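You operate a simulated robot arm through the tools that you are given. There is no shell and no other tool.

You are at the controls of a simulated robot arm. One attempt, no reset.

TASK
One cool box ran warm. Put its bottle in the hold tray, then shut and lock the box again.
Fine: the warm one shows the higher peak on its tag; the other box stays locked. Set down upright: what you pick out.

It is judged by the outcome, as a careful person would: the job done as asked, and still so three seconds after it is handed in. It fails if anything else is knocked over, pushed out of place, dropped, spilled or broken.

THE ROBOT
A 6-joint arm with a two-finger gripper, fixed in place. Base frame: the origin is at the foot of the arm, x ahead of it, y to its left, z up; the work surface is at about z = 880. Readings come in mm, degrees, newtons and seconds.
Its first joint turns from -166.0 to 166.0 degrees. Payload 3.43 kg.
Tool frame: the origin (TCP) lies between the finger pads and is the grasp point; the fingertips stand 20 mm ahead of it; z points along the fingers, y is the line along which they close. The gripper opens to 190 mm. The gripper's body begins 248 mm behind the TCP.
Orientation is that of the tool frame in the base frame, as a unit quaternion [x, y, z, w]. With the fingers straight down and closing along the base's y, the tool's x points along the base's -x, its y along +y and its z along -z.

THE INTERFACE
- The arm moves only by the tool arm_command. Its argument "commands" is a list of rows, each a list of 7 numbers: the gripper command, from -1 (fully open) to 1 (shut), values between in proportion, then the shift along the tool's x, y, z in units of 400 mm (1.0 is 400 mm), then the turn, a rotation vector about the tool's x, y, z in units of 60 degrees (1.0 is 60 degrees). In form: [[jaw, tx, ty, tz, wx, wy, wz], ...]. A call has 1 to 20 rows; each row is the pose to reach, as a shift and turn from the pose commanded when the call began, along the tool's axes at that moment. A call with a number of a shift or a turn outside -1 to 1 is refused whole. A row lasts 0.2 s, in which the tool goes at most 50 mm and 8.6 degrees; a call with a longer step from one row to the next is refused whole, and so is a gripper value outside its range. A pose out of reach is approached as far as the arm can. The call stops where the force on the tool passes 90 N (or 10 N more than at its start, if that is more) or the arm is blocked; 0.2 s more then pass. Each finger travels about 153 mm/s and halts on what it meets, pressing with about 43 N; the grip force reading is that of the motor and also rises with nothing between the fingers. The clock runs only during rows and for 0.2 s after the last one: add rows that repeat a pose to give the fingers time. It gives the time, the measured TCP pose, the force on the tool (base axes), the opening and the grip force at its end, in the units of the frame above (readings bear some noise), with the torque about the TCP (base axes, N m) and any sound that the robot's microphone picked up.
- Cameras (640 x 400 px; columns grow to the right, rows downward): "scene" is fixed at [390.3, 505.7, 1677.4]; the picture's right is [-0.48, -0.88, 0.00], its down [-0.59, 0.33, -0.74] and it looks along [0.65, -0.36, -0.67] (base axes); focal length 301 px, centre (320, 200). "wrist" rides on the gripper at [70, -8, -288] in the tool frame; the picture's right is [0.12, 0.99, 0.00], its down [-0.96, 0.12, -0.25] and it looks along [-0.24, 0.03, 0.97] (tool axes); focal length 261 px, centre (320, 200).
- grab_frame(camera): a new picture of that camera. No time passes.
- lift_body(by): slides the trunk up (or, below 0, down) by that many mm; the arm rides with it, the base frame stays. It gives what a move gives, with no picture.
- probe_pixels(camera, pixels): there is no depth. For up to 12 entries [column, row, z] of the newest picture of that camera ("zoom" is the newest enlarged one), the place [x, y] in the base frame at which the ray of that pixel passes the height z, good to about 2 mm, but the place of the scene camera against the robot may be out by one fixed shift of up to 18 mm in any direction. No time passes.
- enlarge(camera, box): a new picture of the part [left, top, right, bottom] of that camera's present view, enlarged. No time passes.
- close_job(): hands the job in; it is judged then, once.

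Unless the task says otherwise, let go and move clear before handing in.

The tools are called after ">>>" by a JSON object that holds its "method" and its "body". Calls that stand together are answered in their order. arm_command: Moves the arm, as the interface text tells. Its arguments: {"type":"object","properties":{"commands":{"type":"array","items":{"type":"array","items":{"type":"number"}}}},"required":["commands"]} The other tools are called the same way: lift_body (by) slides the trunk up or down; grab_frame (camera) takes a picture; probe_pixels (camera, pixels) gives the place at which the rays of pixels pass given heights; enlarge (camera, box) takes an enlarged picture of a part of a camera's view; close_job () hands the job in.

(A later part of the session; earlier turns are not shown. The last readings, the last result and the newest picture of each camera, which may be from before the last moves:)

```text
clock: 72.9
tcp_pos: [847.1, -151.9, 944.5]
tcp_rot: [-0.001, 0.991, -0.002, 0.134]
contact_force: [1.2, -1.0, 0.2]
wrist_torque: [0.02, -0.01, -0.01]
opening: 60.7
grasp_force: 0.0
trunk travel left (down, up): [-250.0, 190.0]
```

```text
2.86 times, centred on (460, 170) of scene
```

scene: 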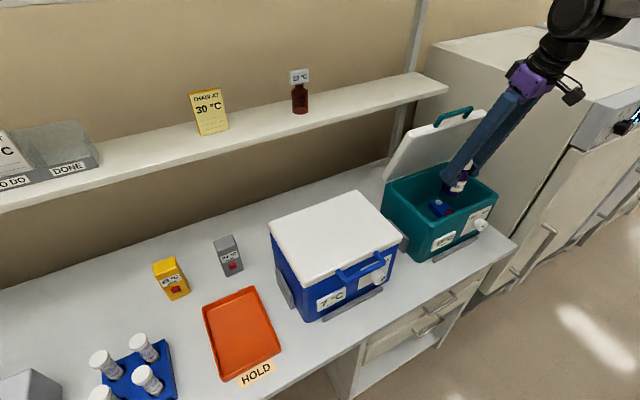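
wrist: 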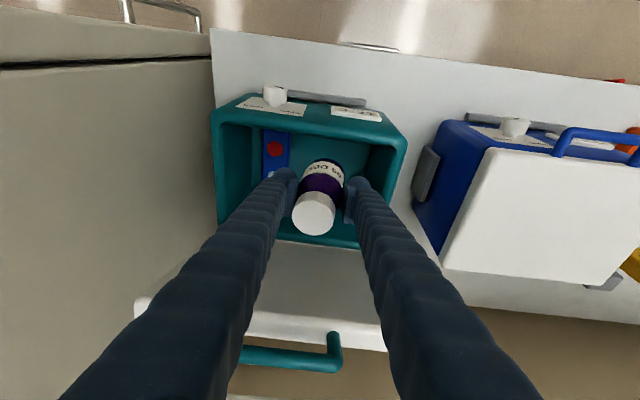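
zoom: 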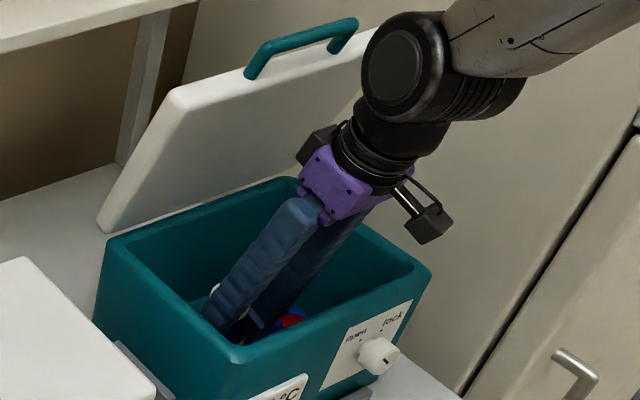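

There's no contact with anything else. I'll close on the body and make a small test lift.

>>> {"method": "arm_command", "body": {"commands": [[0.45, 0, 0, 0, 0, 0, 0], [0.7, 0, 0, 0, 0, 0, 0], [1, 0, 0, 0, 0, 0, 0], [1, 0, 0, 0, 0, 0, 0], [1, 0, 0, -0.04, 0, 0, 0], [1, 0, 0, -0.08, 0, 0, 0]]}}

>>> {"method": "enlarge", "body": {"camera": "wrist", "box": [240, 120, 400, 260]}}

```text
clock: 74.3
tcp_pos: [838.0, -151.8, 974.9]
tcp_rot: [0.001, 0.991, -0.003, 0.134]
contact_force: [-0.3, 0.5, -1.3]
wrist_torque: [0.03, -0.04, 0.02]
opening: 54.2
grasp_force: 42.3
trunk travel left (down, up): [-250.0, 190.0]
```

```text
2.86 times, centred on (320, 190) of wrist
```

zoom: 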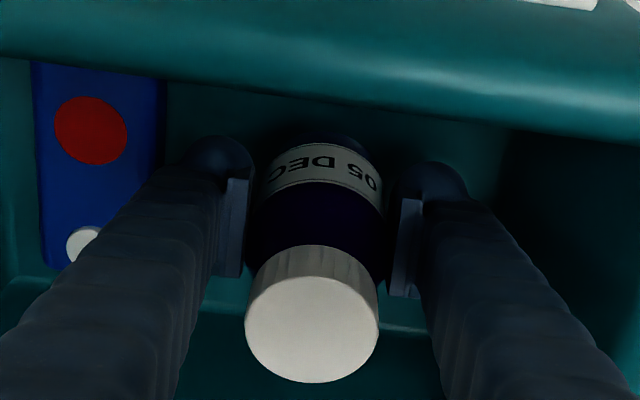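

The bottle is now held straight at 54.2 mm. I'll continue the lift out of the box and up to transport height.

>>> {"method": "arm_command", "body": {"commands": [[1, 0, 0, -0.08, 0, 0, 0], [1, 0, 0, -0.16, 0, 0, 0], [1, 0, 0, -0.245, 0, 0, 0], [1, 0, 0, -0.325, 0, 0, 0], [1, -0.025, 0, -0.4155, 0, 0, 0], [1, -0.05, 0, -0.506, 0, 0, 0], [1, -0.075, 0, -0.596, 0, 0, 0], [1, -0.1, 0, -0.6865, 0, 0, 0]]}}

>>> {"method": "grab_frame", "body": {"camera": "wrist"}}

>>> {"method": "grab_frame", "body": {"camera": "scene"}}

```text
clock: 76.1
tcp_pos: [802.4, -150.2, 1250.1]
tcp_rot: [-0.002, 0.991, -0.003, 0.135]
contact_force: [0.1, 0.4, -2.1]
wrist_torque: [-0.03, -0.02, 0.02]
opening: 54.1
grasp_force: 43.2
trunk travel left (down, up): [-250.0, 190.0]
```

```text
taken
```

wrist: 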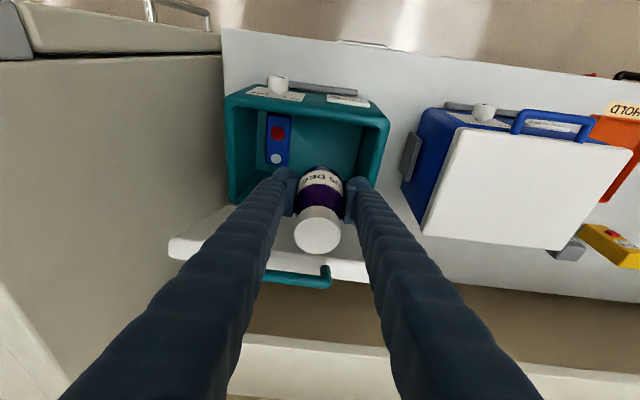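

```text
taken
```

scene: 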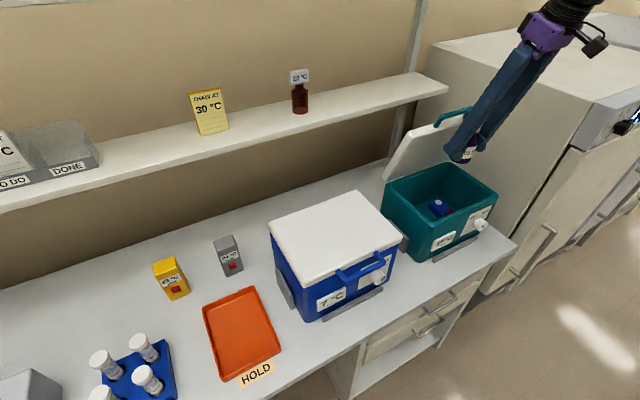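

The bottle is out and upright. I'll carry it over the blue box at z≈1250, clearing that box by more than 100 mm, toward the tray.

>>> {"method": "arm_command", "body": {"commands": [[1, 0, 0.06, 0, 0, 0, 0], [1, 0, 0.16, 0, 0, 0, 0], [1, 0, 0.27, 0, 0, 0, 0], [1, 0, 0.38, 0, 0, 0, 0], [1, 0, 0.49, 0, 0, 0, 0], [1, 0, 0.6, 0, 0, 0, 0], [1, 0, 0.71, 0, 0, 0, 0], [1, 0, 0.825, 0, 0, 0, 0]]}}

>>> {"method": "arm_command", "body": {"commands": [[1, 0, 0.1, 0, 0, 0, 0], [1, 0, 0.21, 0, 0, 0, 0], [1, 0, 0.32, 0, 0, 0, 0], [1, 0, 0.43, 0, 0, 0, 0], [1, 0.011, 0.54, 0.04, 0, 0, 0], [1, 0.0277, 0.65, 0.1, 0, 0, 0], [1, 0.05, 0.75, 0.18, 0, 0, 0], [1, 0.067, 0.825, 0.241, 0, 0, 0]]}}

>>> {"method": "grab_frame", "body": {"camera": "wrist"}}

>>> {"method": "grab_frame", "body": {"camera": "scene"}}

```text
clock: 77.9
tcp_pos: [802.2, 180.5, 1247.9]
tcp_rot: [0.0, 0.991, -0.004, 0.134]
contact_force: [-0.3, -0.5, -1.6]
wrist_torque: [-0.04, -0.02, 0.0]
opening: 54.2
grasp_force: 42.6
trunk travel left (down, up): [-250.0, 190.0]
```

```text
refused: row 6 steps farther than a row can; nothing moved
```

```text
taken
```

wrist: 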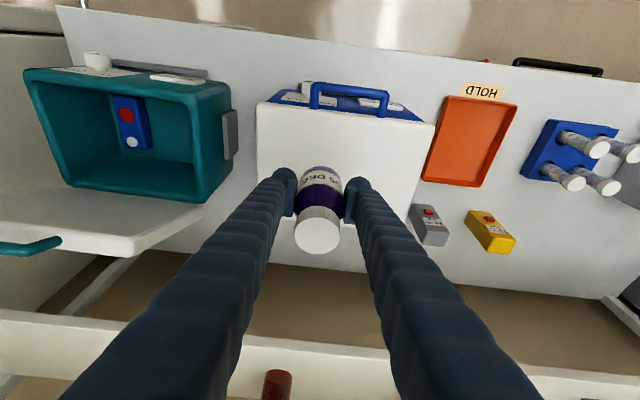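

```text
taken
```

scene: 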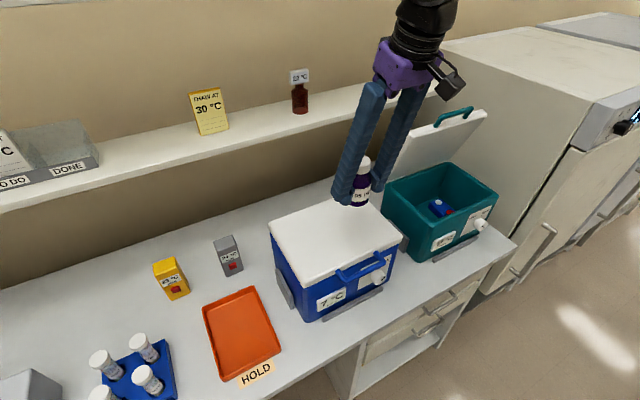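

The second leg was refused because a step was too long. I'll redo it with smaller steps: across to y≈512, then down to z≈1150.

>>> {"method": "arm_command", "body": {"commands": [[1, 0, 0.08, 0, 0, 0, 0], [1, 0, 0.17, 0, 0, 0, 0], [1, 0, 0.26, 0, 0, 0, 0], [1, 0, 0.35, 0, 0, 0, 0], [1, 0, 0.44, 0, 0, 0, 0], [1, 0.01, 0.53, 0.03, 0, 0, 0], [1, 0.025, 0.62, 0.07, 0, 0, 0], [1, 0.04, 0.69, 0.12, 0, 0, 0], [1, 0.055, 0.76, 0.18, 0, 0, 0], [1, 0.09, 0.825, 0.235, 0, 0, 0], [1, 0.09, 0.825, 0.235, 0, 0, 0]]}}

>>> {"method": "grab_frame", "body": {"camera": "wrist"}}

>>> {"method": "grab_frame", "body": {"camera": "scene"}}

```text
clock: 80.3
tcp_pos: [793.0, 510.9, 1147.8]
tcp_rot: [-0.001, 0.991, -0.002, 0.134]
contact_force: [-1.0, -0.1, -1.2]
wrist_torque: [-0.04, 0.01, -0.04]
opening: 54.0
grasp_force: 43.4
trunk travel left (down, up): [-250.0, 190.0]
```

```text
taken
```

wrist: 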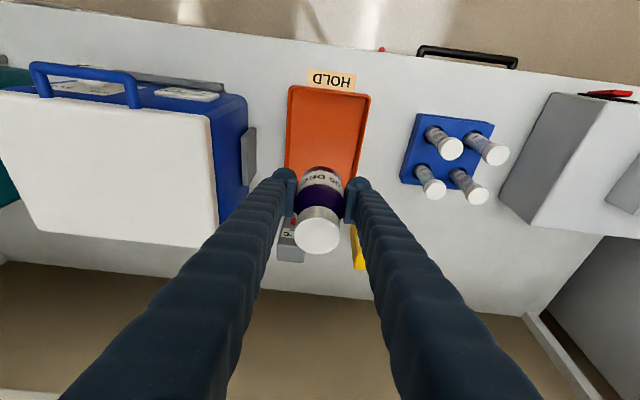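

```text
taken
```

scene: 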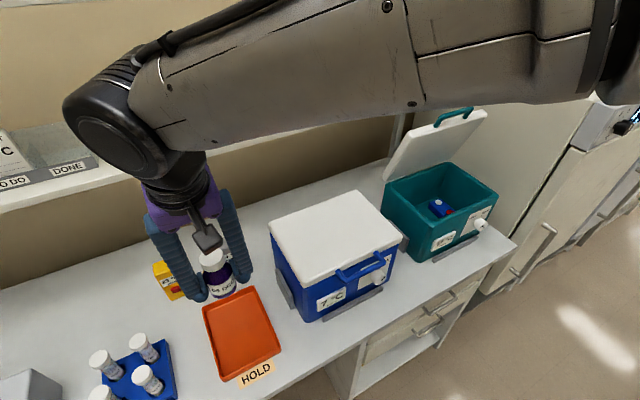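

>>> {"method": "probe_pixels", "body": {"camera": "wrist", "pixels": [[288, 87, 895], [370, 96, 895], [329, 91, 895], [329, 140, 885], [289, 130, 895], [366, 130, 895], [319, 165, 1098]]}}

>>> {"method": "probe_pixels", "body": {"camera": "scene", "pixels": [[232, 277, 880], [175, 300, 880], [205, 305, 895], [247, 287, 895], [281, 347, 895], [226, 381, 895]]}}

```text
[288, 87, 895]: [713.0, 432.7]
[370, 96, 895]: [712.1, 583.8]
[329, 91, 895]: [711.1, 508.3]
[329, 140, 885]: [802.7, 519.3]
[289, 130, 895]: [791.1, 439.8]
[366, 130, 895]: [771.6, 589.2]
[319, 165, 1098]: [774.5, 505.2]
```

```text
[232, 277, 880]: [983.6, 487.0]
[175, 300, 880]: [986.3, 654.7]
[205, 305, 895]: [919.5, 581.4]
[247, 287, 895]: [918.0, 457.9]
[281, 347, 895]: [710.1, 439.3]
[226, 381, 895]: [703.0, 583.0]
```

The tray spans x 712–915, y 435–590. I'm nearly over its centre, so I'll descend to z≈955, then do a slow force-checked touchdown.

>>> {"method": "arm_command", "body": {"commands": [[1, 0.019, 0.0025, 0.08, 0, 0, 0], [1, 0.038, 0.0025, 0.16, 0, 0, 0], [1, 0.057, 0.0025, 0.24, 0, 0, 0], [1, 0.076, 0.0025, 0.32, 0, 0, 0], [1, 0.095, 0.0025, 0.4, 0, 0, 0], [1, 0.112, 0.0025, 0.47, 0, 0, 0], [1, 0.112, 0.0025, 0.47, 0, 0, 0]]}}

>>> {"method": "grab_frame", "body": {"camera": "wrist"}}

>>> {"method": "enlarge", "body": {"camera": "scene", "box": [140, 220, 300, 390]}}

```text
clock: 81.9
tcp_pos: [799.8, 510.3, 953.3]
tcp_rot: [-0.001, 0.991, -0.003, 0.134]
contact_force: [0.2, -1.0, -0.8]
wrist_torque: [-0.06, -0.02, -0.04]
opening: 53.9
grasp_force: 42.3
trunk travel left (down, up): [-250.0, 190.0]
```

```text
taken
```

wrist: 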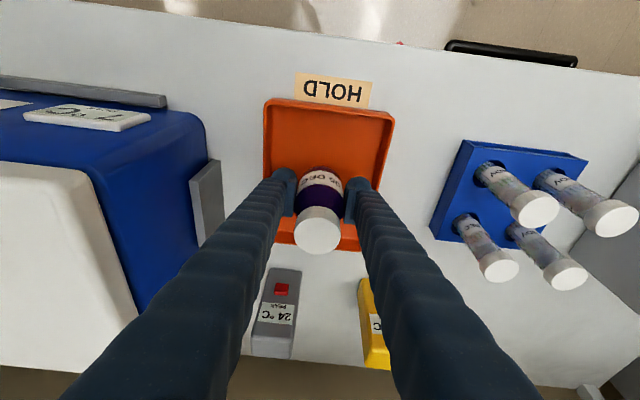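

```text
2.35 times, centred on (220, 305) of scene
```

zoom: 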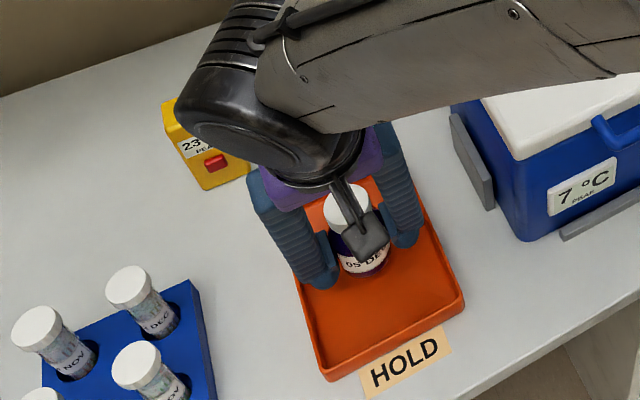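

>>> {"method": "arm_command", "body": {"commands": [[1, 0.0027, 0, 0.0096, 0, 0, 0], [1, 0.0054, 0, 0.0193, 0, 0, 0], [1, 0.008, 0, 0.029, 0, 0, 0], [1, 0.008, 0, 0.029, 0, 0, 0]]}}

```text
clock: 82.9
tcp_pos: [801.0, 509.4, 940.2]
tcp_rot: [0.0, 0.991, -0.004, 0.134]
contact_force: [-0.3, 0.2, -1.2]
wrist_torque: [-0.01, 0.03, 0.0]
opening: 54.0
grasp_force: 43.0
trunk travel left (down, up): [-250.0, 190.0]
```

No contact yet at z=940. I'll continue down in 2 mm steps.

>>> {"method": "arm_command", "body": {"commands": [[1, 0.0014, 0, 0.0048, 0, 0, 0], [1, 0.0027, 0, 0.0096, 0, 0, 0], [1, 0.004, 0, 0.0145, 0, 0, 0], [1, 0.004, 0, 0.0145, 0, 0, 0]]}}

```text
clock: 83.9
tcp_pos: [801.6, 509.7, 934.9]
tcp_rot: [-0.001, 0.991, -0.002, 0.134]
contact_force: [-0.1, -0.5, -1.2]
wrist_torque: [-0.02, -0.01, 0.01]
opening: 54.3
grasp_force: 42.9
trunk travel left (down, up): [-250.0, 190.0]
```

>>> {"method": "arm_command", "body": {"commands": [[1, 0.0014, 0, 0.0048, 0, 0, 0], [1, 0.0027, 0, 0.0096, 0, 0, 0], [1, 0.0027, 0, 0.0096, 0, 0, 0]]}}

```text
clock: 84.7
tcp_pos: [801.6, 509.4, 931.5]
tcp_rot: [-0.002, 0.991, -0.002, 0.135]
contact_force: [-0.1, 0.8, -1.4]
wrist_torque: [0.0, 0.02, 0.01]
opening: 54.2
grasp_force: 42.9
trunk travel left (down, up): [-250.0, 190.0]
```

>>> {"method": "arm_command", "body": {"commands": [[1, 0.0014, 0, 0.0048, 0, 0, 0], [1, 0.0027, 0, 0.0096, 0, 0, 0], [1, 0.0027, 0, 0.0096, 0, 0, 0]]}}

>>> {"method": "enlarge", "body": {"camera": "scene", "box": [190, 250, 290, 350]}}

```text
clock: 85.5
tcp_pos: [800.5, 509.4, 926.2]
tcp_rot: [-0.001, 0.991, -0.002, 0.134]
contact_force: [1.1, -0.3, -1.2]
wrist_torque: [-0.06, 0.02, -0.01]
opening: 54.0
grasp_force: 43.1
trunk travel left (down, up): [-250.0, 190.0]
```

```text
4.00 times, centred on (240, 300) of scene
```

zoom: 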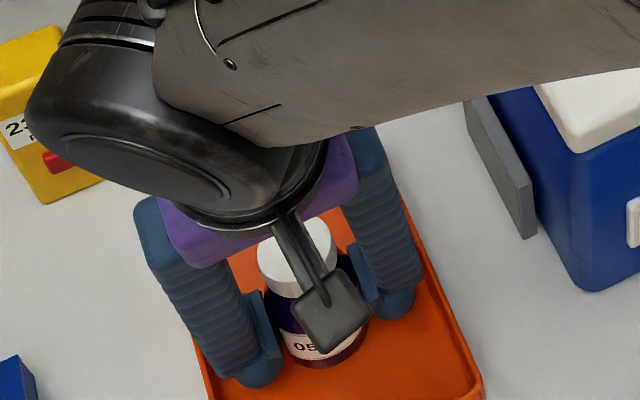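

>>> {"method": "arm_command", "body": {"commands": [[1, 0.0014, 0, 0.0048, 0, 0, 0], [1, 0.0027, 0, 0.0096, 0, 0, 0], [1, 0.0027, 0, 0.0096, 0, 0, 0]]}}

```text
clock: 86.3
tcp_pos: [800.2, 509.4, 926.9]
tcp_rot: [-0.002, 0.991, -0.001, 0.136]
contact_force: [1.8, -3.6, 23.6]
wrist_torque: [0.25, 0.28, 0.03]
opening: 54.0
grasp_force: 42.8
trunk travel left (down, up): [-250.0, 190.0]
```

Touchdown confirmed at 23.6 N. I'll ease up 2 mm and release gradually.

>>> {"method": "arm_command", "body": {"commands": [[1, -0.0014, 0, -0.0048, 0, 0, 0], [0.43, -0.0014, 0, -0.0048, 0, 0, 0], [0.41, -0.0014, 0, -0.0048, 0, 0, 0], [0.39, -0.0014, 0, -0.0048, 0, 0, 0], [0.36, -0.0014, 0, -0.0048, 0, 0, 0], [0.32, -0.0014, 0, -0.0048, 0, 0, 0], [0.25, -0.0014, 0, -0.0048, 0, 0, 0], [0.25, -0.0014, 0, -0.0048, 0, 0, 0]]}}

>>> {"method": "grab_frame", "body": {"camera": "wrist"}}

>>> {"method": "enlarge", "body": {"camera": "wrist", "box": [250, 130, 390, 280]}}

```text
clock: 88.1
tcp_pos: [801.0, 510.3, 925.2]
tcp_rot: [-0.001, 0.991, -0.002, 0.133]
contact_force: [-0.3, 0.1, 0.3]
wrist_torque: [0.01, 0.0, 0.01]
opening: 71.3
grasp_force: 0.0
trunk travel left (down, up): [-250.0, 190.0]
```

```text
taken
```

wrist: 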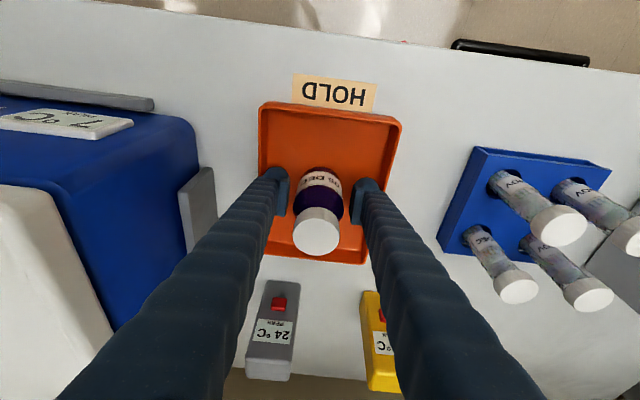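

```text
2.67 times, centred on (320, 205) of wrist
```

zoom: 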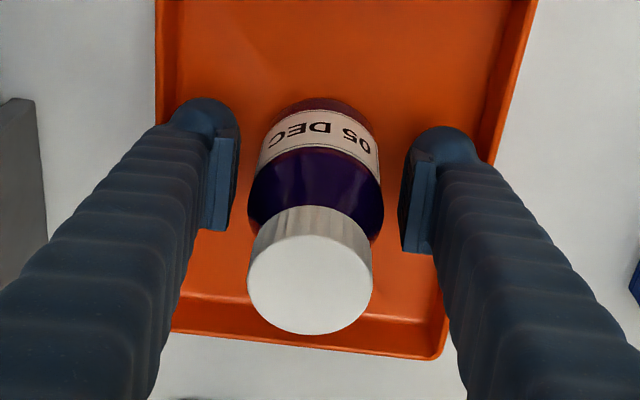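

The bottle stands upright and free in the tray, with the fingers clear on both sides. I'll retreat along the tool axis.

>>> {"method": "arm_command", "body": {"commands": [[0.25, 0, 0, -0.04, 0, 0, 0], [0.25, 0, 0, -0.1, 0, 0, 0], [0.25, 0, 0, -0.18, 0, 0, 0], [0.25, 0, 0, -0.27, 0, 0, 0], [0.25, 0, 0, -0.36, 0, 0, 0], [0.25, 0, 0, -0.45, 0, 0, 0], [0.25, 0, 0, -0.54, 0, 0, 0], [0.25, 0, 0, -0.63, 0, 0, 0], [0.25, 0, 0, -0.72, 0, 0, 0], [0.25, 0, 0, -0.8, 0, 0, 0]]}}

>>> {"method": "grab_frame", "body": {"camera": "wrist"}}

>>> {"method": "grab_frame", "body": {"camera": "scene"}}

```text
clock: 90.3
tcp_pos: [715.0, 511.6, 1233.4]
tcp_rot: [-0.001, 0.991, -0.003, 0.135]
contact_force: [-0.3, 0.0, 1.1]
wrist_torque: [0.0, -0.04, 0.02]
opening: 71.5
grasp_force: 0.1
trunk travel left (down, up): [-250.0, 190.0]
```

```text
taken
```

wrist: 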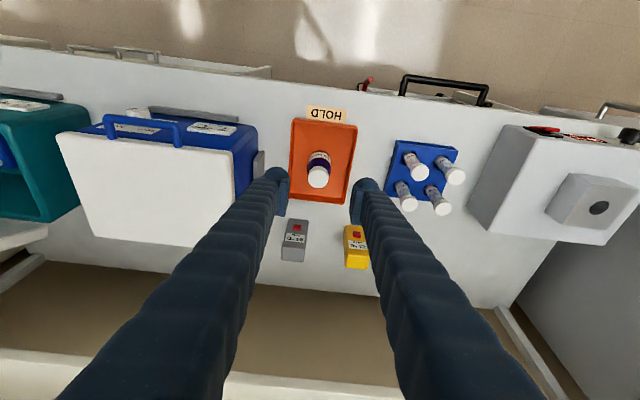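

```text
taken
```

scene: 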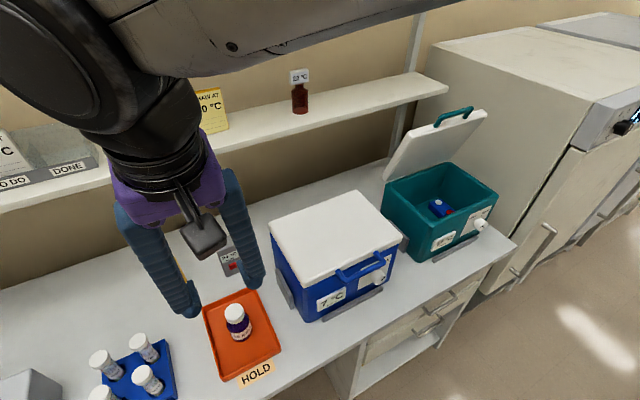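

The bottle is standing in the HOLD tray. Next is closing the teal lid, so I'll travel back at a safe height over the blue box to in front of the teal one.

>>> {"method": "arm_command", "body": {"commands": [[0.25, 0, -0.05, 0, 0, 0, 0], [0.25, 0, -0.14, 0, 0, 0, 0], [0.25, 0, -0.24, 0, 0, 0, 0], [0.25, 0, -0.34, 0, 0, 0, 0], [0.25, 0, -0.44, 0, 0, 0, 0], [0.25, 0, -0.54, 0, 0, 0, 0], [0.25, 0, -0.64, 0, 0, 0, 0], [0.25, 0, -0.74, 0, 0, 0, 0], [0.25, 0, -0.82, 0, 0, 0, 0], [0.25, 0, -0.875, 0, 0, 0, 0]]}}

>>> {"method": "arm_command", "body": {"commands": [[0.5, 0, -0.05, 0, 0, 0, 0], [0.5, 0, -0.14, 0, 0, 0, 0], [0.5, 0, -0.24, 0, 0, -0.06, 0], [0.5, 0, -0.34, 0, 0, -0.12, 0], [0.5, 0, -0.44, 0, 0, -0.18, 0], [0.5, -0.01, -0.54, -0.035, 0, -0.25, 0], [0.5, -0.02, -0.64, -0.07, 0, -0.32, 0], [0.5, -0.03, -0.74, -0.11, 0, -0.38, 0], [0.5, -0.04, -0.82, -0.1446, 0, -0.44, 0], [0.5, -0.04, -0.875, -0.1446, 0, -0.5, 0], [0.5, -0.04, -0.875, -0.1446, 0, -0.5, 0]]}}

>>> {"method": "grab_frame", "body": {"camera": "scene"}}

```text
clock: 92.5
tcp_pos: [712.9, 160.1, 1234.9]
tcp_rot: [-0.001, 0.991, -0.002, 0.134]
contact_force: [0.2, -0.1, -0.4]
wrist_torque: [0.04, 0.0, 0.06]
opening: 71.0
grasp_force: 0.2
trunk travel left (down, up): [-250.0, 190.0]
```

```text
clock: 94.9
tcp_pos: [716.1, -190.0, 1296.9]
tcp_rot: [-0.001, 0.922, -0.002, 0.387]
contact_force: [-0.1, 0.9, -0.7]
wrist_torque: [-0.01, -0.01, 0.0]
opening: 47.3
grasp_force: 0.0
trunk travel left (down, up): [-250.0, 190.0]
```

```text
taken
```

scene: 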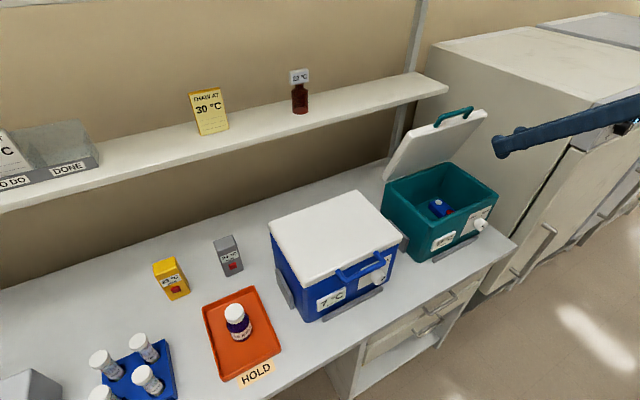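

Everything is in place. I'll roll the tool 90° again for the handle grip while rising, then drop the trunk to the height used for the opening arc.

>>> {"method": "arm_command", "body": {"commands": [[0.684, -0.0335, 0, -0.033, 0, 0, 0.125], [0.684, -0.067, 0, -0.066, 0, 0, 0.25], [0.684, -0.1005, 0, -0.0985, 0, 0, 0.375], [0.684, -0.134, 0, -0.131, 0, 0, 0.5], [0.684, -0.1675, 0, -0.164, 0, 0, 0.625], [0.684, -0.201, 0, -0.197, 0, 0, 0.75], [0.684, -0.2345, 0, -0.23, 0, 0, 0.875], [0.684, -0.268, 0, -0.2625, 0, 0, 1.0]]}}

>>> {"method": "arm_command", "body": {"commands": [[0.684, 0, 0, 0, 0, 0, 0.125], [0.684, 0, 0, 0, 0, 0, 0.25], [0.684, 0, 0, 0, 0, 0, 0.375], [0.684, 0, 0, 0, 0, 0, 0.5], [0.684, 0, 0, 0, 0, 0, 0.5]]}}

>>> {"method": "lift_body", "body": {"by": -200}}

>>> {"method": "grab_frame", "body": {"camera": "wrist"}}

```text
clock: 96.7
tcp_pos: [715.7, -187.5, 1451.0]
tcp_rot: [0.46, 0.799, 0.191, 0.336]
contact_force: [-0.9, -0.5, -0.2]
wrist_torque: [-0.01, 0.0, -0.01]
opening: 29.7
grasp_force: 0.0
trunk travel left (down, up): [-250.0, 190.0]
```

```text
clock: 97.9
tcp_pos: [715.5, -187.1, 1448.4]
tcp_rot: [0.651, 0.653, 0.272, 0.275]
contact_force: [0.0, -0.2, -0.3]
wrist_torque: [0.02, -0.02, 0.02]
opening: 29.9
grasp_force: 0.2
trunk travel left (down, up): [-250.0, 190.0]
```

```text
clock: 100.1
tcp_pos: [716.0, -187.8, 1249.2]
tcp_rot: [0.651, 0.654, 0.272, 0.275]
contact_force: [-0.1, -0.2, -0.4]
wrist_torque: [0.03, 0.02, -0.02]
opening: 30.0
grasp_force: 0.1
trunk travel left (down, up): [-50.0, 390.0]
```

```text
taken
```

wrist: 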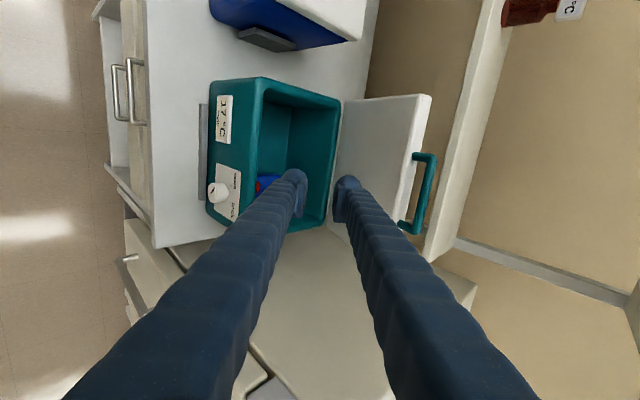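

Now I'll move to the pre-grip pose used earlier in front of the handle (834, −189.5, 1349).

>>> {"method": "arm_command", "body": {"commands": [[0.684, 0, 0.06, -0.02, 0, 0, 0], [0.684, 0, 0.14, -0.02, 0, 0, 0], [0.684, 0, 0.22, -0.02, 0, 0, 0], [0.684, 0, 0.3, 0, 0, 0, 0], [0.684, -0.004, 0.384, 0.02, 0, 0, 0], [0.684, -0.004, 0.384, 0.035, 0, 0, 0], [0.684, -0.004, 0.384, 0.035, 0, 0, 0]]}}

>>> {"method": "grab_frame", "body": {"camera": "wrist"}}

>>> {"method": "enlarge", "body": {"camera": "wrist", "box": [260, 120, 380, 240]}}

```text
clock: 101.7
tcp_pos: [833.4, -188.9, 1349.6]
tcp_rot: [0.651, 0.653, 0.272, 0.275]
contact_force: [0.1, 0.0, -0.4]
wrist_torque: [-0.02, -0.01, -0.01]
opening: 29.9
grasp_force: 0.1
trunk travel left (down, up): [-50.0, 390.0]
```

```text
taken
```

wrist: 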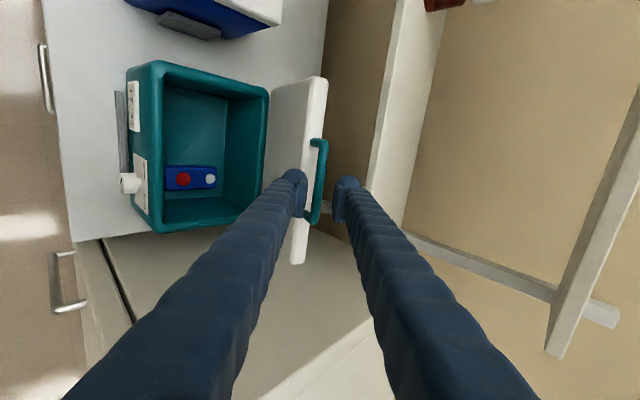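

```text
3.33 times, centred on (320, 180) of wrist
```

zoom: 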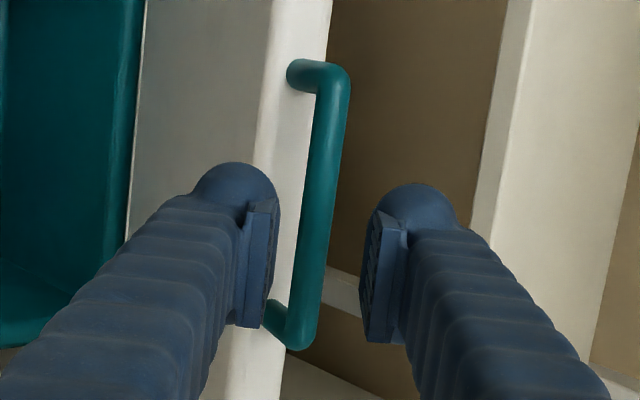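

The view matches the earlier retreat pose exactly: the bar is centred at pixel (319,187). I'll narrow to 16 mm, advance 76 mm and close.

>>> {"method": "arm_command", "body": {"commands": [[0.832, 0, 0, 0.03, 0, 0, 0], [0.832, 0, 0, 0.07, 0, 0, 0], [0.832, 0, 0, 0.11, 0, 0, 0], [0.832, 0, 0, 0.15, 0, 0, 0], [0.832, 0, 0, 0.19, 0, 0, 0], [0.832, 0, 0, 0.19, 0, 0, 0]]}}

>>> {"method": "enlarge", "body": {"camera": "wrist", "box": [260, 120, 380, 240]}}

>>> {"method": "enlarge", "body": {"camera": "scene", "box": [410, 70, 510, 170]}}

```text
clock: 103.1
tcp_pos: [888.4, -189.0, 1295.4]
tcp_rot: [0.651, 0.653, 0.272, 0.275]
contact_force: [0.7, 0.1, 0.9]
wrist_torque: [0.02, 0.03, 0.01]
opening: 16.1
grasp_force: 0.0
trunk travel left (down, up): [-50.0, 390.0]
```

```text
3.33 times, centred on (320, 180) of wrist
```

zoom: 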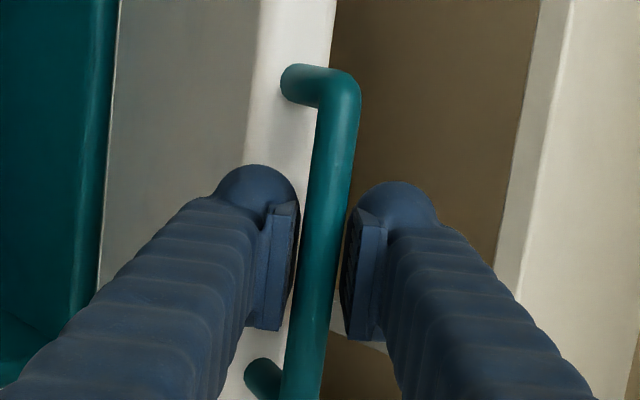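

```text
4.00 times, centred on (460, 120) of scene
```

zoom: 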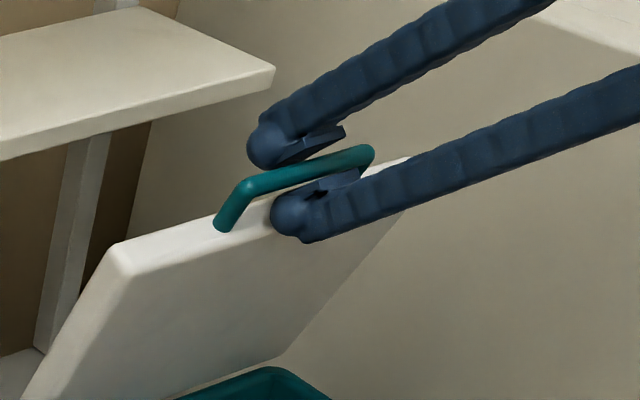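

The bar is between the pads. I'll close, then swing the lid down along the reverse of the opening path, checking after the first third.

>>> {"method": "arm_command", "body": {"commands": [[1, 0, 0, 0, 0, 0, 0], [1, 0, 0, 0, 0, 0, 0], [1, 0, 0, 0, 0, 0, 0]]}}

>>> {"method": "arm_command", "body": {"commands": [[1, 0, -0.042, -0.0185, -0.03, 0, 0], [1, 0, -0.084, -0.0344, -0.06, 0, 0], [1, 0, -0.127, -0.0465, -0.095, 0, 0], [1, 0, -0.1696, -0.0566, -0.13, 0, 0], [1, 0, -0.208, -0.0625, -0.165, 0, 0], [1, 0, -0.246, -0.066, -0.2, 0, 0]]}}

>>> {"method": "enlarge", "body": {"camera": "scene", "box": [370, 80, 530, 240]}}

```text
clock: 103.9
tcp_pos: [888.7, -190.6, 1293.0]
tcp_rot: [0.652, 0.653, 0.271, 0.275]
contact_force: [0.4, 0.2, -0.1]
wrist_torque: [1.26, -0.03, -1.05]
opening: 9.1
grasp_force: 42.1
trunk travel left (down, up): [-50.0, 390.0]
```

```text
clock: 105.3
tcp_pos: [798.0, -187.3, 1243.6]
tcp_rot: [0.62, 0.62, 0.339, 0.341]
contact_force: [-7.3, 2.2, 7.5]
wrist_torque: [1.7, -0.01, 0.02]
opening: 9.1
grasp_force: 42.9
trunk travel left (down, up): [-50.0, 390.0]
```

```text
2.50 times, centred on (450, 160) of scene
```

zoom: 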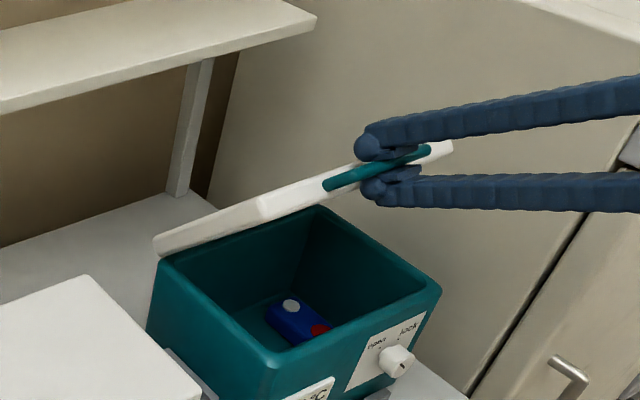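

The forces are small and the lid is coming down smoothly. I'll continue to about 13°.

>>> {"method": "arm_command", "body": {"commands": [[1, 0, -0.0375, -0.008, -0.035, 0, 0], [1, 0, -0.075, -0.016, -0.07, 0, 0], [1, 0, -0.112, -0.0205, -0.1, 0, 0], [1, 0, -0.149, -0.023, -0.13, 0, 0], [1, 0, -0.183, -0.024, -0.13, 0, 0], [1, 0, -0.2166, -0.0234, -0.13, 0, 0], [1, 0, -0.2545, -0.02, -0.13, 0, 0], [1, 0, -0.2925, -0.0154, -0.13, 0, 0], [1, 0, -0.33, -0.0075, -0.13, 0, 0], [1, 0, -0.367, 0.002, -0.13, 0, 0]]}}

>>> {"method": "enlarge", "body": {"camera": "scene", "box": [380, 140, 520, 270]}}

```text
clock: 107.5
tcp_pos: [720.3, -190.0, 1118.9]
tcp_rot: [0.595, 0.597, 0.38, 0.381]
contact_force: [3.8, 0.5, 0.1]
wrist_torque: [1.24, 0.01, 0.07]
opening: 9.2
grasp_force: 43.1
trunk travel left (down, up): [-50.0, 390.0]
```

```text
3.08 times, centred on (450, 205) of scene
```

zoom: 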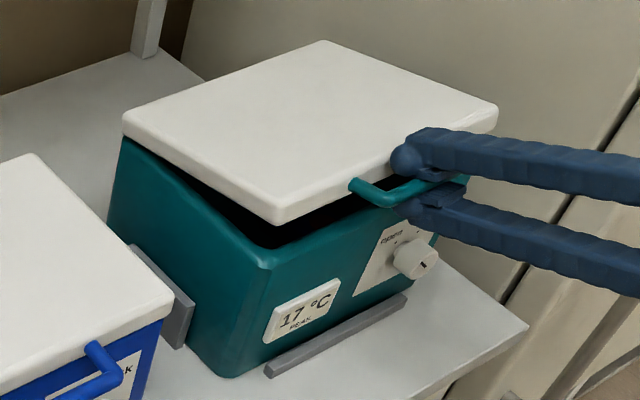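

>>> {"method": "arm_command", "body": {"commands": [[1, 0, -0.032, 0.006, 0, 0, 0], [1, 0, -0.064, 0.013, 0, 0, 0], [1, 0, -0.085, 0.0195, 0, 0, 0], [1, 0, -0.106, 0.026, 0, 0, 0]]}}

>>> {"method": "enlarge", "body": {"camera": "scene", "box": [380, 140, 520, 270]}}

```text
clock: 108.5
tcp_pos: [712.9, -189.8, 1075.0]
tcp_rot: [0.594, 0.597, 0.38, 0.383]
contact_force: [3.7, 4.7, -0.9]
wrist_torque: [1.39, -0.01, 0.4]
opening: 9.3
grasp_force: 42.5
trunk travel left (down, up): [-50.0, 390.0]
```

```text
3.08 times, centred on (450, 205) of scene
```

zoom: 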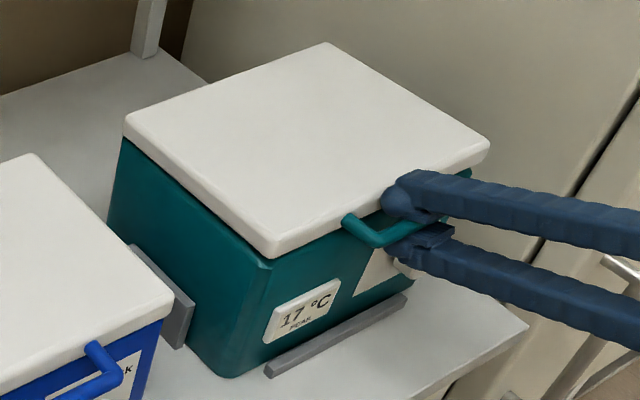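

The lid is nearly closed. I'll push down in 3 mm steps until the seat reacts.

>>> {"method": "arm_command", "body": {"commands": [[1, 0, -0.007, 0.003, 0, 0, 0], [1, 0, -0.014, 0.006, 0, 0, 0], [1, 0, -0.02, 0.009, 0, 0, 0], [1, 0, -0.02, 0.009, 0, 0, 0]]}}

>>> {"method": "enlarge", "body": {"camera": "scene", "box": [380, 140, 520, 270]}}

```text
clock: 109.5
tcp_pos: [713.2, -189.9, 1069.3]
tcp_rot: [0.594, 0.597, 0.38, 0.383]
contact_force: [-0.8, 2.4, 8.9]
wrist_torque: [0.91, 0.02, -0.64]
opening: 9.3
grasp_force: 42.3
trunk travel left (down, up): [-50.0, 390.0]
```

```text
3.08 times, centred on (450, 205) of scene
```

zoom: 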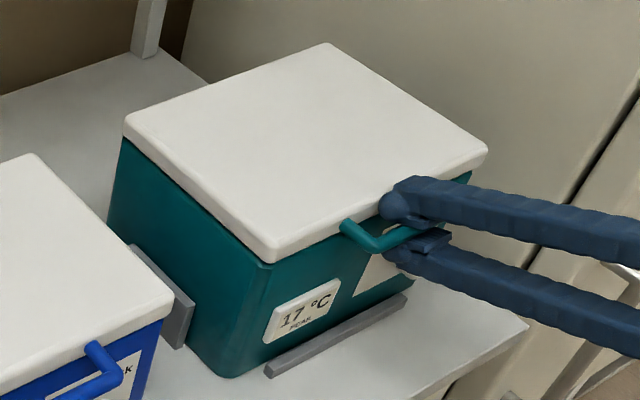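

>>> {"method": "arm_command", "body": {"commands": [[1, 0, -0.005, 0.002, 0, 0, 0], [1, 0, -0.01, 0.004, 0, 0, 0], [1, 0, -0.01, 0.004, 0, 0, 0]]}}

>>> {"method": "enlarge", "body": {"camera": "wrist", "box": [220, 80, 400, 260]}}

```text
clock: 110.3
tcp_pos: [711.1, -189.0, 1067.4]
tcp_rot: [0.593, 0.596, 0.382, 0.385]
contact_force: [1.1, 4.7, 35.6]
wrist_torque: [1.04, 0.14, -0.51]
opening: 8.9
grasp_force: 42.5
trunk travel left (down, up): [-50.0, 390.0]
```

```text
2.22 times, centred on (310, 170) of wrist
```

zoom: 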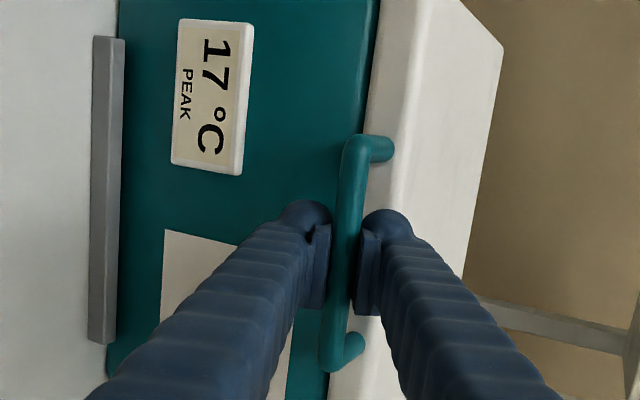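

The lid is seated (35 N reaction, no gap visible). I'll relax the press, open the jaws slightly and back off.

>>> {"method": "arm_command", "body": {"commands": [[1, 0, 0.008, -0.003, 0, 0, 0], [0.8, 0, 0.008, -0.003, 0, 0, 0], [0.8, 0, 0.008, -0.003, 0, 0, 0], [0.8, 0, 0.008, -0.04, 0, 0, 0], [0.8, 0, 0.008, -0.08, 0, 0, 0], [0.8, 0, 0.008, -0.1, 0, 0, 0], [0.8, 0, 0.008, -0.1, 0, 0, 0]]}}

>>> {"method": "enlarge", "body": {"camera": "scene", "box": [380, 140, 520, 270]}}

>>> {"method": "grab_frame", "body": {"camera": "wrist"}}

```text
clock: 111.9
tcp_pos: [689.2, -200.7, 1089.8]
tcp_rot: [0.594, 0.598, 0.379, 0.381]
contact_force: [0.6, 0.0, 0.0]
wrist_torque: [0.01, 0.02, 0.01]
opening: 19.1
grasp_force: 0.0
out of reach, approached as far as the arm can: row 4, 5, 6, 7
trunk travel left (down, up): [-50.0, 390.0]
```

```text
3.08 times, centred on (450, 205) of scene
```

zoom: 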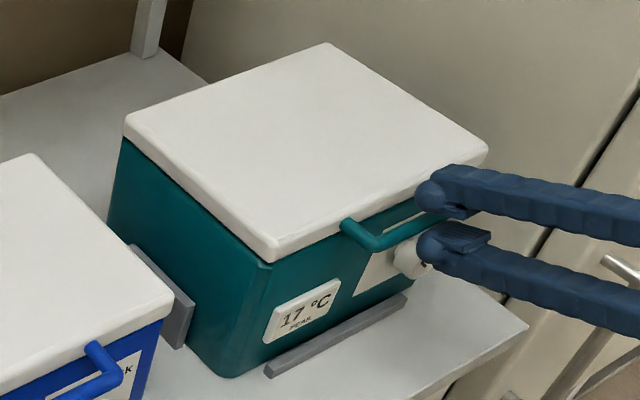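

```text
taken
```

wrist: 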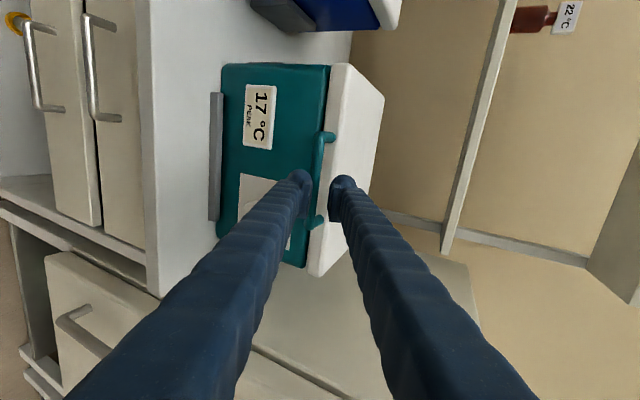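

The lid is shut and the tips are just clear of the bar. I'll move out in −y to the staging spot beside the handle, at 30° tilt.

>>> {"method": "arm_command", "body": {"commands": [[0.79, -0.03, 0, -0.012, 0.01, 0, 0], [0.79, -0.09, -0.003, -0.03, 0.03, 0, 0], [0.79, -0.165, -0.008, -0.05, 0.05, 0, 0], [0.79, -0.24, -0.012, -0.0665, 0.07, 0, 0], [0.79, -0.311, -0.017, -0.0665, 0.088, 0, 0], [0.79, -0.311, -0.017, -0.0665, 0.088, 0, 0]]}}

```text
clock: 113.3
tcp_pos: [663.9, -325.4, 1095.4]
tcp_rot: [0.611, 0.614, 0.353, 0.355]
contact_force: [-0.6, -0.5, -0.3]
wrist_torque: [0.0, -0.04, 0.06]
opening: 18.9
grasp_force: 0.1
trunk travel left (down, up): [-50.0, 390.0]
```

Staging pose reached. I'll roll back −90° and open the jaws to 66 mm for the knob.

>>> {"method": "arm_command", "body": {"commands": [[0.6, 0, 0, 0, 0, 0, -0.125], [0.3, 0, 0, 0, 0, 0, -0.25], [0.3, 0, 0, 0, 0, 0, -0.375], [0.3, 0, 0, 0, 0, 0, -0.5], [0.3, 0, 0, 0, 0, 0, -0.625], [0.3, 0, 0, 0, 0, 0, -0.75], [0.3, 0, 0, 0, 0, 0, -0.875], [0.3, 0, 0, 0, 0, 0, -1.0]]}}

>>> {"method": "arm_command", "body": {"commands": [[0.3, 0, 0, 0, 0, 0, -0.125], [0.3, 0, 0, 0, 0, 0, -0.25], [0.3, 0, 0, 0, 0, 0, -0.375], [0.3, 0, 0, 0, 0, 0, -0.5], [0.3, 0, 0, 0, 0, 0, -0.5]]}}

>>> {"method": "lift_body", "body": {"by": -50}}

>>> {"method": "grab_frame", "body": {"camera": "wrist"}}

```text
clock: 115.1
tcp_pos: [664.4, -324.6, 1095.9]
tcp_rot: [0.222, 0.837, 0.127, 0.484]
contact_force: [-0.3, -0.8, 0.1]
wrist_torque: [-0.03, 0.0, 0.0]
opening: 66.4
grasp_force: 0.0
trunk travel left (down, up): [-50.0, 390.0]
```

```text
clock: 116.3
tcp_pos: [664.5, -324.6, 1095.8]
tcp_rot: [-0.002, 0.866, -0.003, 0.5]
contact_force: [-0.1, -0.5, 0.0]
wrist_torque: [-0.01, 0.01, 0.03]
opening: 66.4
grasp_force: 0.1
trunk travel left (down, up): [-50.0, 390.0]
```

```text
clock: 117.2
tcp_pos: [662.9, -322.7, 1045.8]
tcp_rot: [-0.002, 0.866, -0.002, 0.5]
contact_force: [0.6, 0.6, 0.2]
wrist_torque: [0.0, 0.04, -0.01]
opening: 66.7
grasp_force: 0.1
trunk travel left (down, up): [0.0, 440.0]
```

```text
taken
```

wrist: 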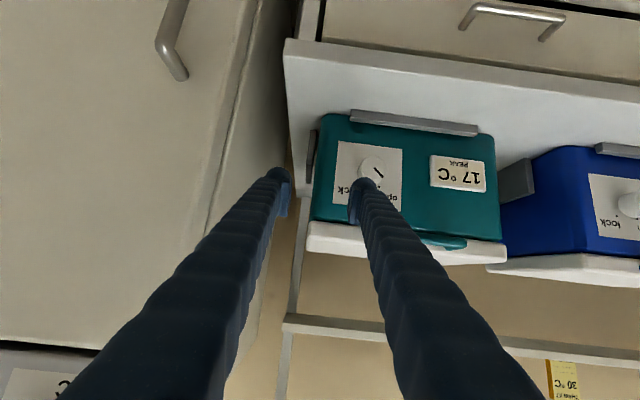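

Next I'll go down to knob height and then across in front of the knob.

>>> {"method": "arm_command", "body": {"commands": [[0.3, 0.07, 0, 0.04, 0, 0, 0], [0.3, 0.141, 0, 0.081, 0, 0, 0], [0.3, 0.141, 0.085, 0.081, 0, 0, 0], [0.3, 0.141, 0.17, 0.081, 0, 0, 0], [0.3, 0.141, 0.17, 0.081, 0, 0, 0]]}}

>>> {"method": "grab_frame", "body": {"camera": "wrist"}}

>>> {"method": "enlarge", "body": {"camera": "wrist", "box": [250, 110, 390, 250]}}

```text
clock: 118.4
tcp_pos: [665.1, -255.4, 981.4]
tcp_rot: [-0.002, 0.866, -0.003, 0.5]
contact_force: [0.7, 0.8, 1.8]
wrist_torque: [-0.02, -0.02, -0.06]
opening: 66.5
grasp_force: 0.0
trunk travel left (down, up): [0.0, 440.0]
```

```text
taken
```

wrist: 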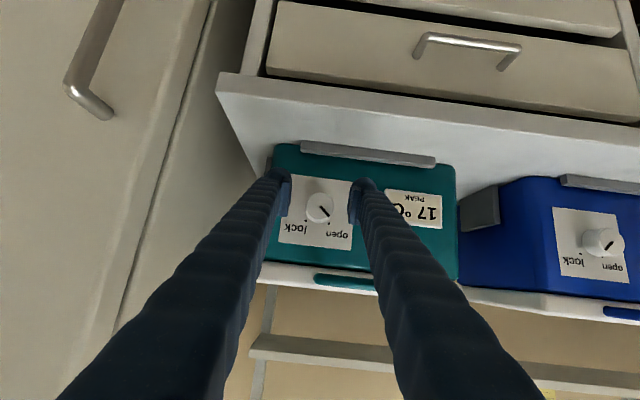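

```text
2.86 times, centred on (320, 180) of wrist
```

zoom: 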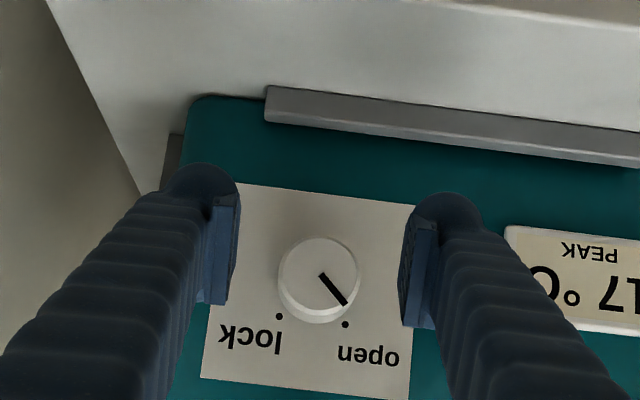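

The knob is centred between the fingers at (319,206) with its mark at open. I'll advance 40 mm, grip, and turn 45° clockwise toward lock.

>>> {"method": "arm_command", "body": {"commands": [[0.3, -0.0125, 0, 0.0217, 0, 0, 0], [0.3, -0.025, 0, 0.0433, 0, 0, 0], [0.3, -0.0375, 0, 0.065, 0, 0, 0], [0.3, -0.05, 0, 0.0866, 0, 0, 0], [0.3, -0.05, 0, 0.0866, 0, 0, 0]]}}

>>> {"method": "arm_command", "body": {"commands": [[0.7, 0, 0, 0, 0, 0, 0], [1, 0, 0, 0, 0, 0, 0], [1, 0, 0, 0, 0, 0, 0], [1, 0, 0, 0, 0, 0, 0]]}}

```text
clock: 119.6
tcp_pos: [702.9, -255.1, 981.0]
tcp_rot: [-0.002, 0.866, -0.002, 0.501]
contact_force: [-0.2, -0.6, -0.1]
wrist_torque: [0.04, 0.04, -0.01]
opening: 66.5
grasp_force: 0.1
trunk travel left (down, up): [0.0, 440.0]
```

```text
clock: 120.6
tcp_pos: [704.5, -254.8, 982.0]
tcp_rot: [0.0, 0.866, -0.004, 0.5]
contact_force: [0.7, 6.7, -0.3]
wrist_torque: [0.01, -0.01, 0.25]
opening: 36.6
grasp_force: 43.0
trunk travel left (down, up): [0.0, 440.0]
```

>>> {"method": "arm_command", "body": {"commands": [[1, 0, 0, 0, -0.047, 0, 0.081], [1, 0, 0, 0, -0.094, 0, 0.1625], [1, 0, 0, 0, -0.141, 0, 0.244], [1, 0, 0, 0, -0.1875, 0, 0.325], [1, 0, 0, 0, -0.234, 0, 0.406], [1, 0, 0, 0, -0.281, 0, 0.4875], [1, 0, 0, 0, -0.328, 0, 0.569], [1, 0, 0, 0, -0.375, 0, 0.65], [1, 0, 0, 0, -0.375, 0, 0.65]]}}

>>> {"method": "enlarge", "body": {"camera": "wrist", "box": [250, 120, 400, 270]}}

```text
clock: 122.6
tcp_pos: [704.1, -256.4, 980.9]
tcp_rot: [0.191, 0.801, 0.329, 0.463]
contact_force: [0.2, -1.7, 7.1]
wrist_torque: [-0.01, -0.01, 0.09]
opening: 36.6
grasp_force: 42.8
trunk travel left (down, up): [0.0, 440.0]
```

```text
2.67 times, centred on (325, 195) of wrist
```

zoom: 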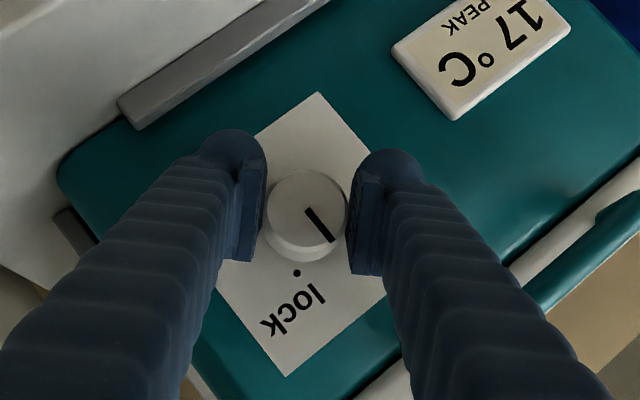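

The mark is halfway, pointing up. I'll release, roll back, regrip and turn the remaining 45°.

>>> {"method": "arm_command", "body": {"commands": [[0.3, 0, 0, 0, 0, 0, 0], [0.3, 0, 0, 0, 0, 0, 0], [0.3, 0, 0, 0, 0.047, 0, -0.081], [0.3, 0, 0, 0, 0.094, 0, -0.1625], [0.3, 0, 0, 0, 0.141, 0, -0.244], [0.3, 0, 0, 0, 0.1875, 0, -0.325], [0.3, 0, 0, 0, 0.234, 0, -0.406], [0.3, 0, 0, 0, 0.281, 0, -0.4875], [0.3, 0, 0, 0, 0.328, 0, -0.569], [0.3, 0, 0, 0, 0.375, 0, -0.65], [0.3, 0, 0, 0, 0.375, 0, -0.65]]}}

>>> {"method": "enlarge", "body": {"camera": "wrist", "box": [250, 120, 400, 270]}}

```text
clock: 125.0
tcp_pos: [704.1, -255.8, 980.4]
tcp_rot: [-0.003, 0.866, -0.002, 0.5]
contact_force: [-0.1, 0.9, -0.4]
wrist_torque: [0.01, 0.02, -0.03]
opening: 66.8
grasp_force: 0.1
trunk travel left (down, up): [0.0, 440.0]
```

```text
2.67 times, centred on (325, 195) of wrist
```

zoom: 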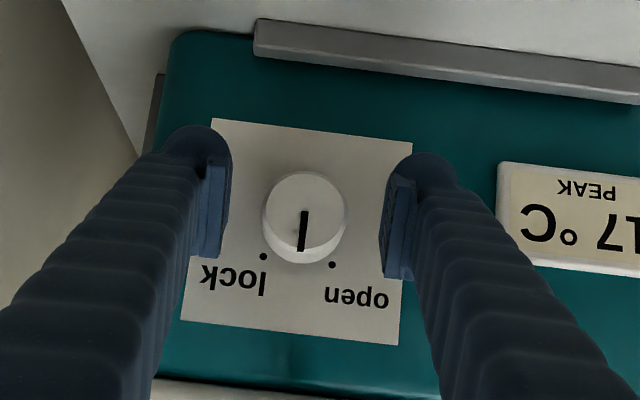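

>>> {"method": "arm_command", "body": {"commands": [[0.6, 0, 0, 0, 0, 0, 0], [1, 0, 0, 0, 0, 0, 0], [1, 0, 0, 0, 0, 0, 0], [1, 0, 0, 0, 0, 0, 0], [1, 0, 0, 0, -0.047, 0, 0.081], [1, 0, 0, 0, -0.094, 0, 0.1625], [1, 0, 0, 0, -0.141, 0, 0.244], [1, 0, 0, 0, -0.1875, 0, 0.325], [1, 0, 0, 0, -0.234, 0, 0.406], [1, 0, 0, 0, -0.281, 0, 0.4875], [1, 0, 0, 0, -0.328, 0, 0.569], [1, 0, 0, 0, -0.375, 0, 0.65], [1, 0, 0, 0, -0.395, 0, 0.685], [1, 0, 0, 0, -0.395, 0, 0.685]]}}

>>> {"method": "enlarge", "body": {"camera": "wrist", "box": [250, 120, 400, 270]}}

```text
clock: 128.0
tcp_pos: [704.3, -255.9, 979.2]
tcp_rot: [0.2, 0.794, 0.346, 0.458]
contact_force: [-0.9, -1.1, 2.2]
wrist_torque: [-0.59, 0.05, 0.3]
opening: 35.9
grasp_force: 43.1
trunk travel left (down, up): [0.0, 440.0]
```

```text
2.67 times, centred on (325, 195) of wrist
```

zoom: 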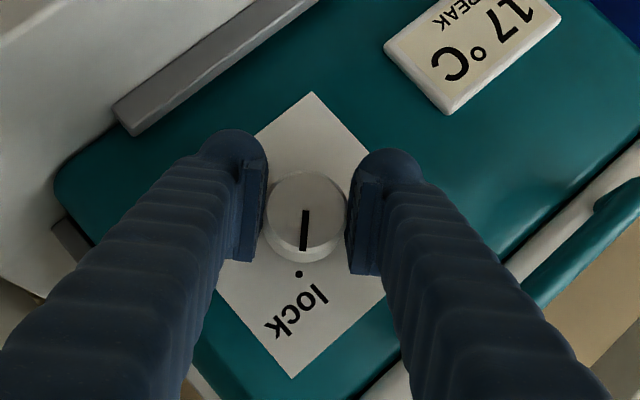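

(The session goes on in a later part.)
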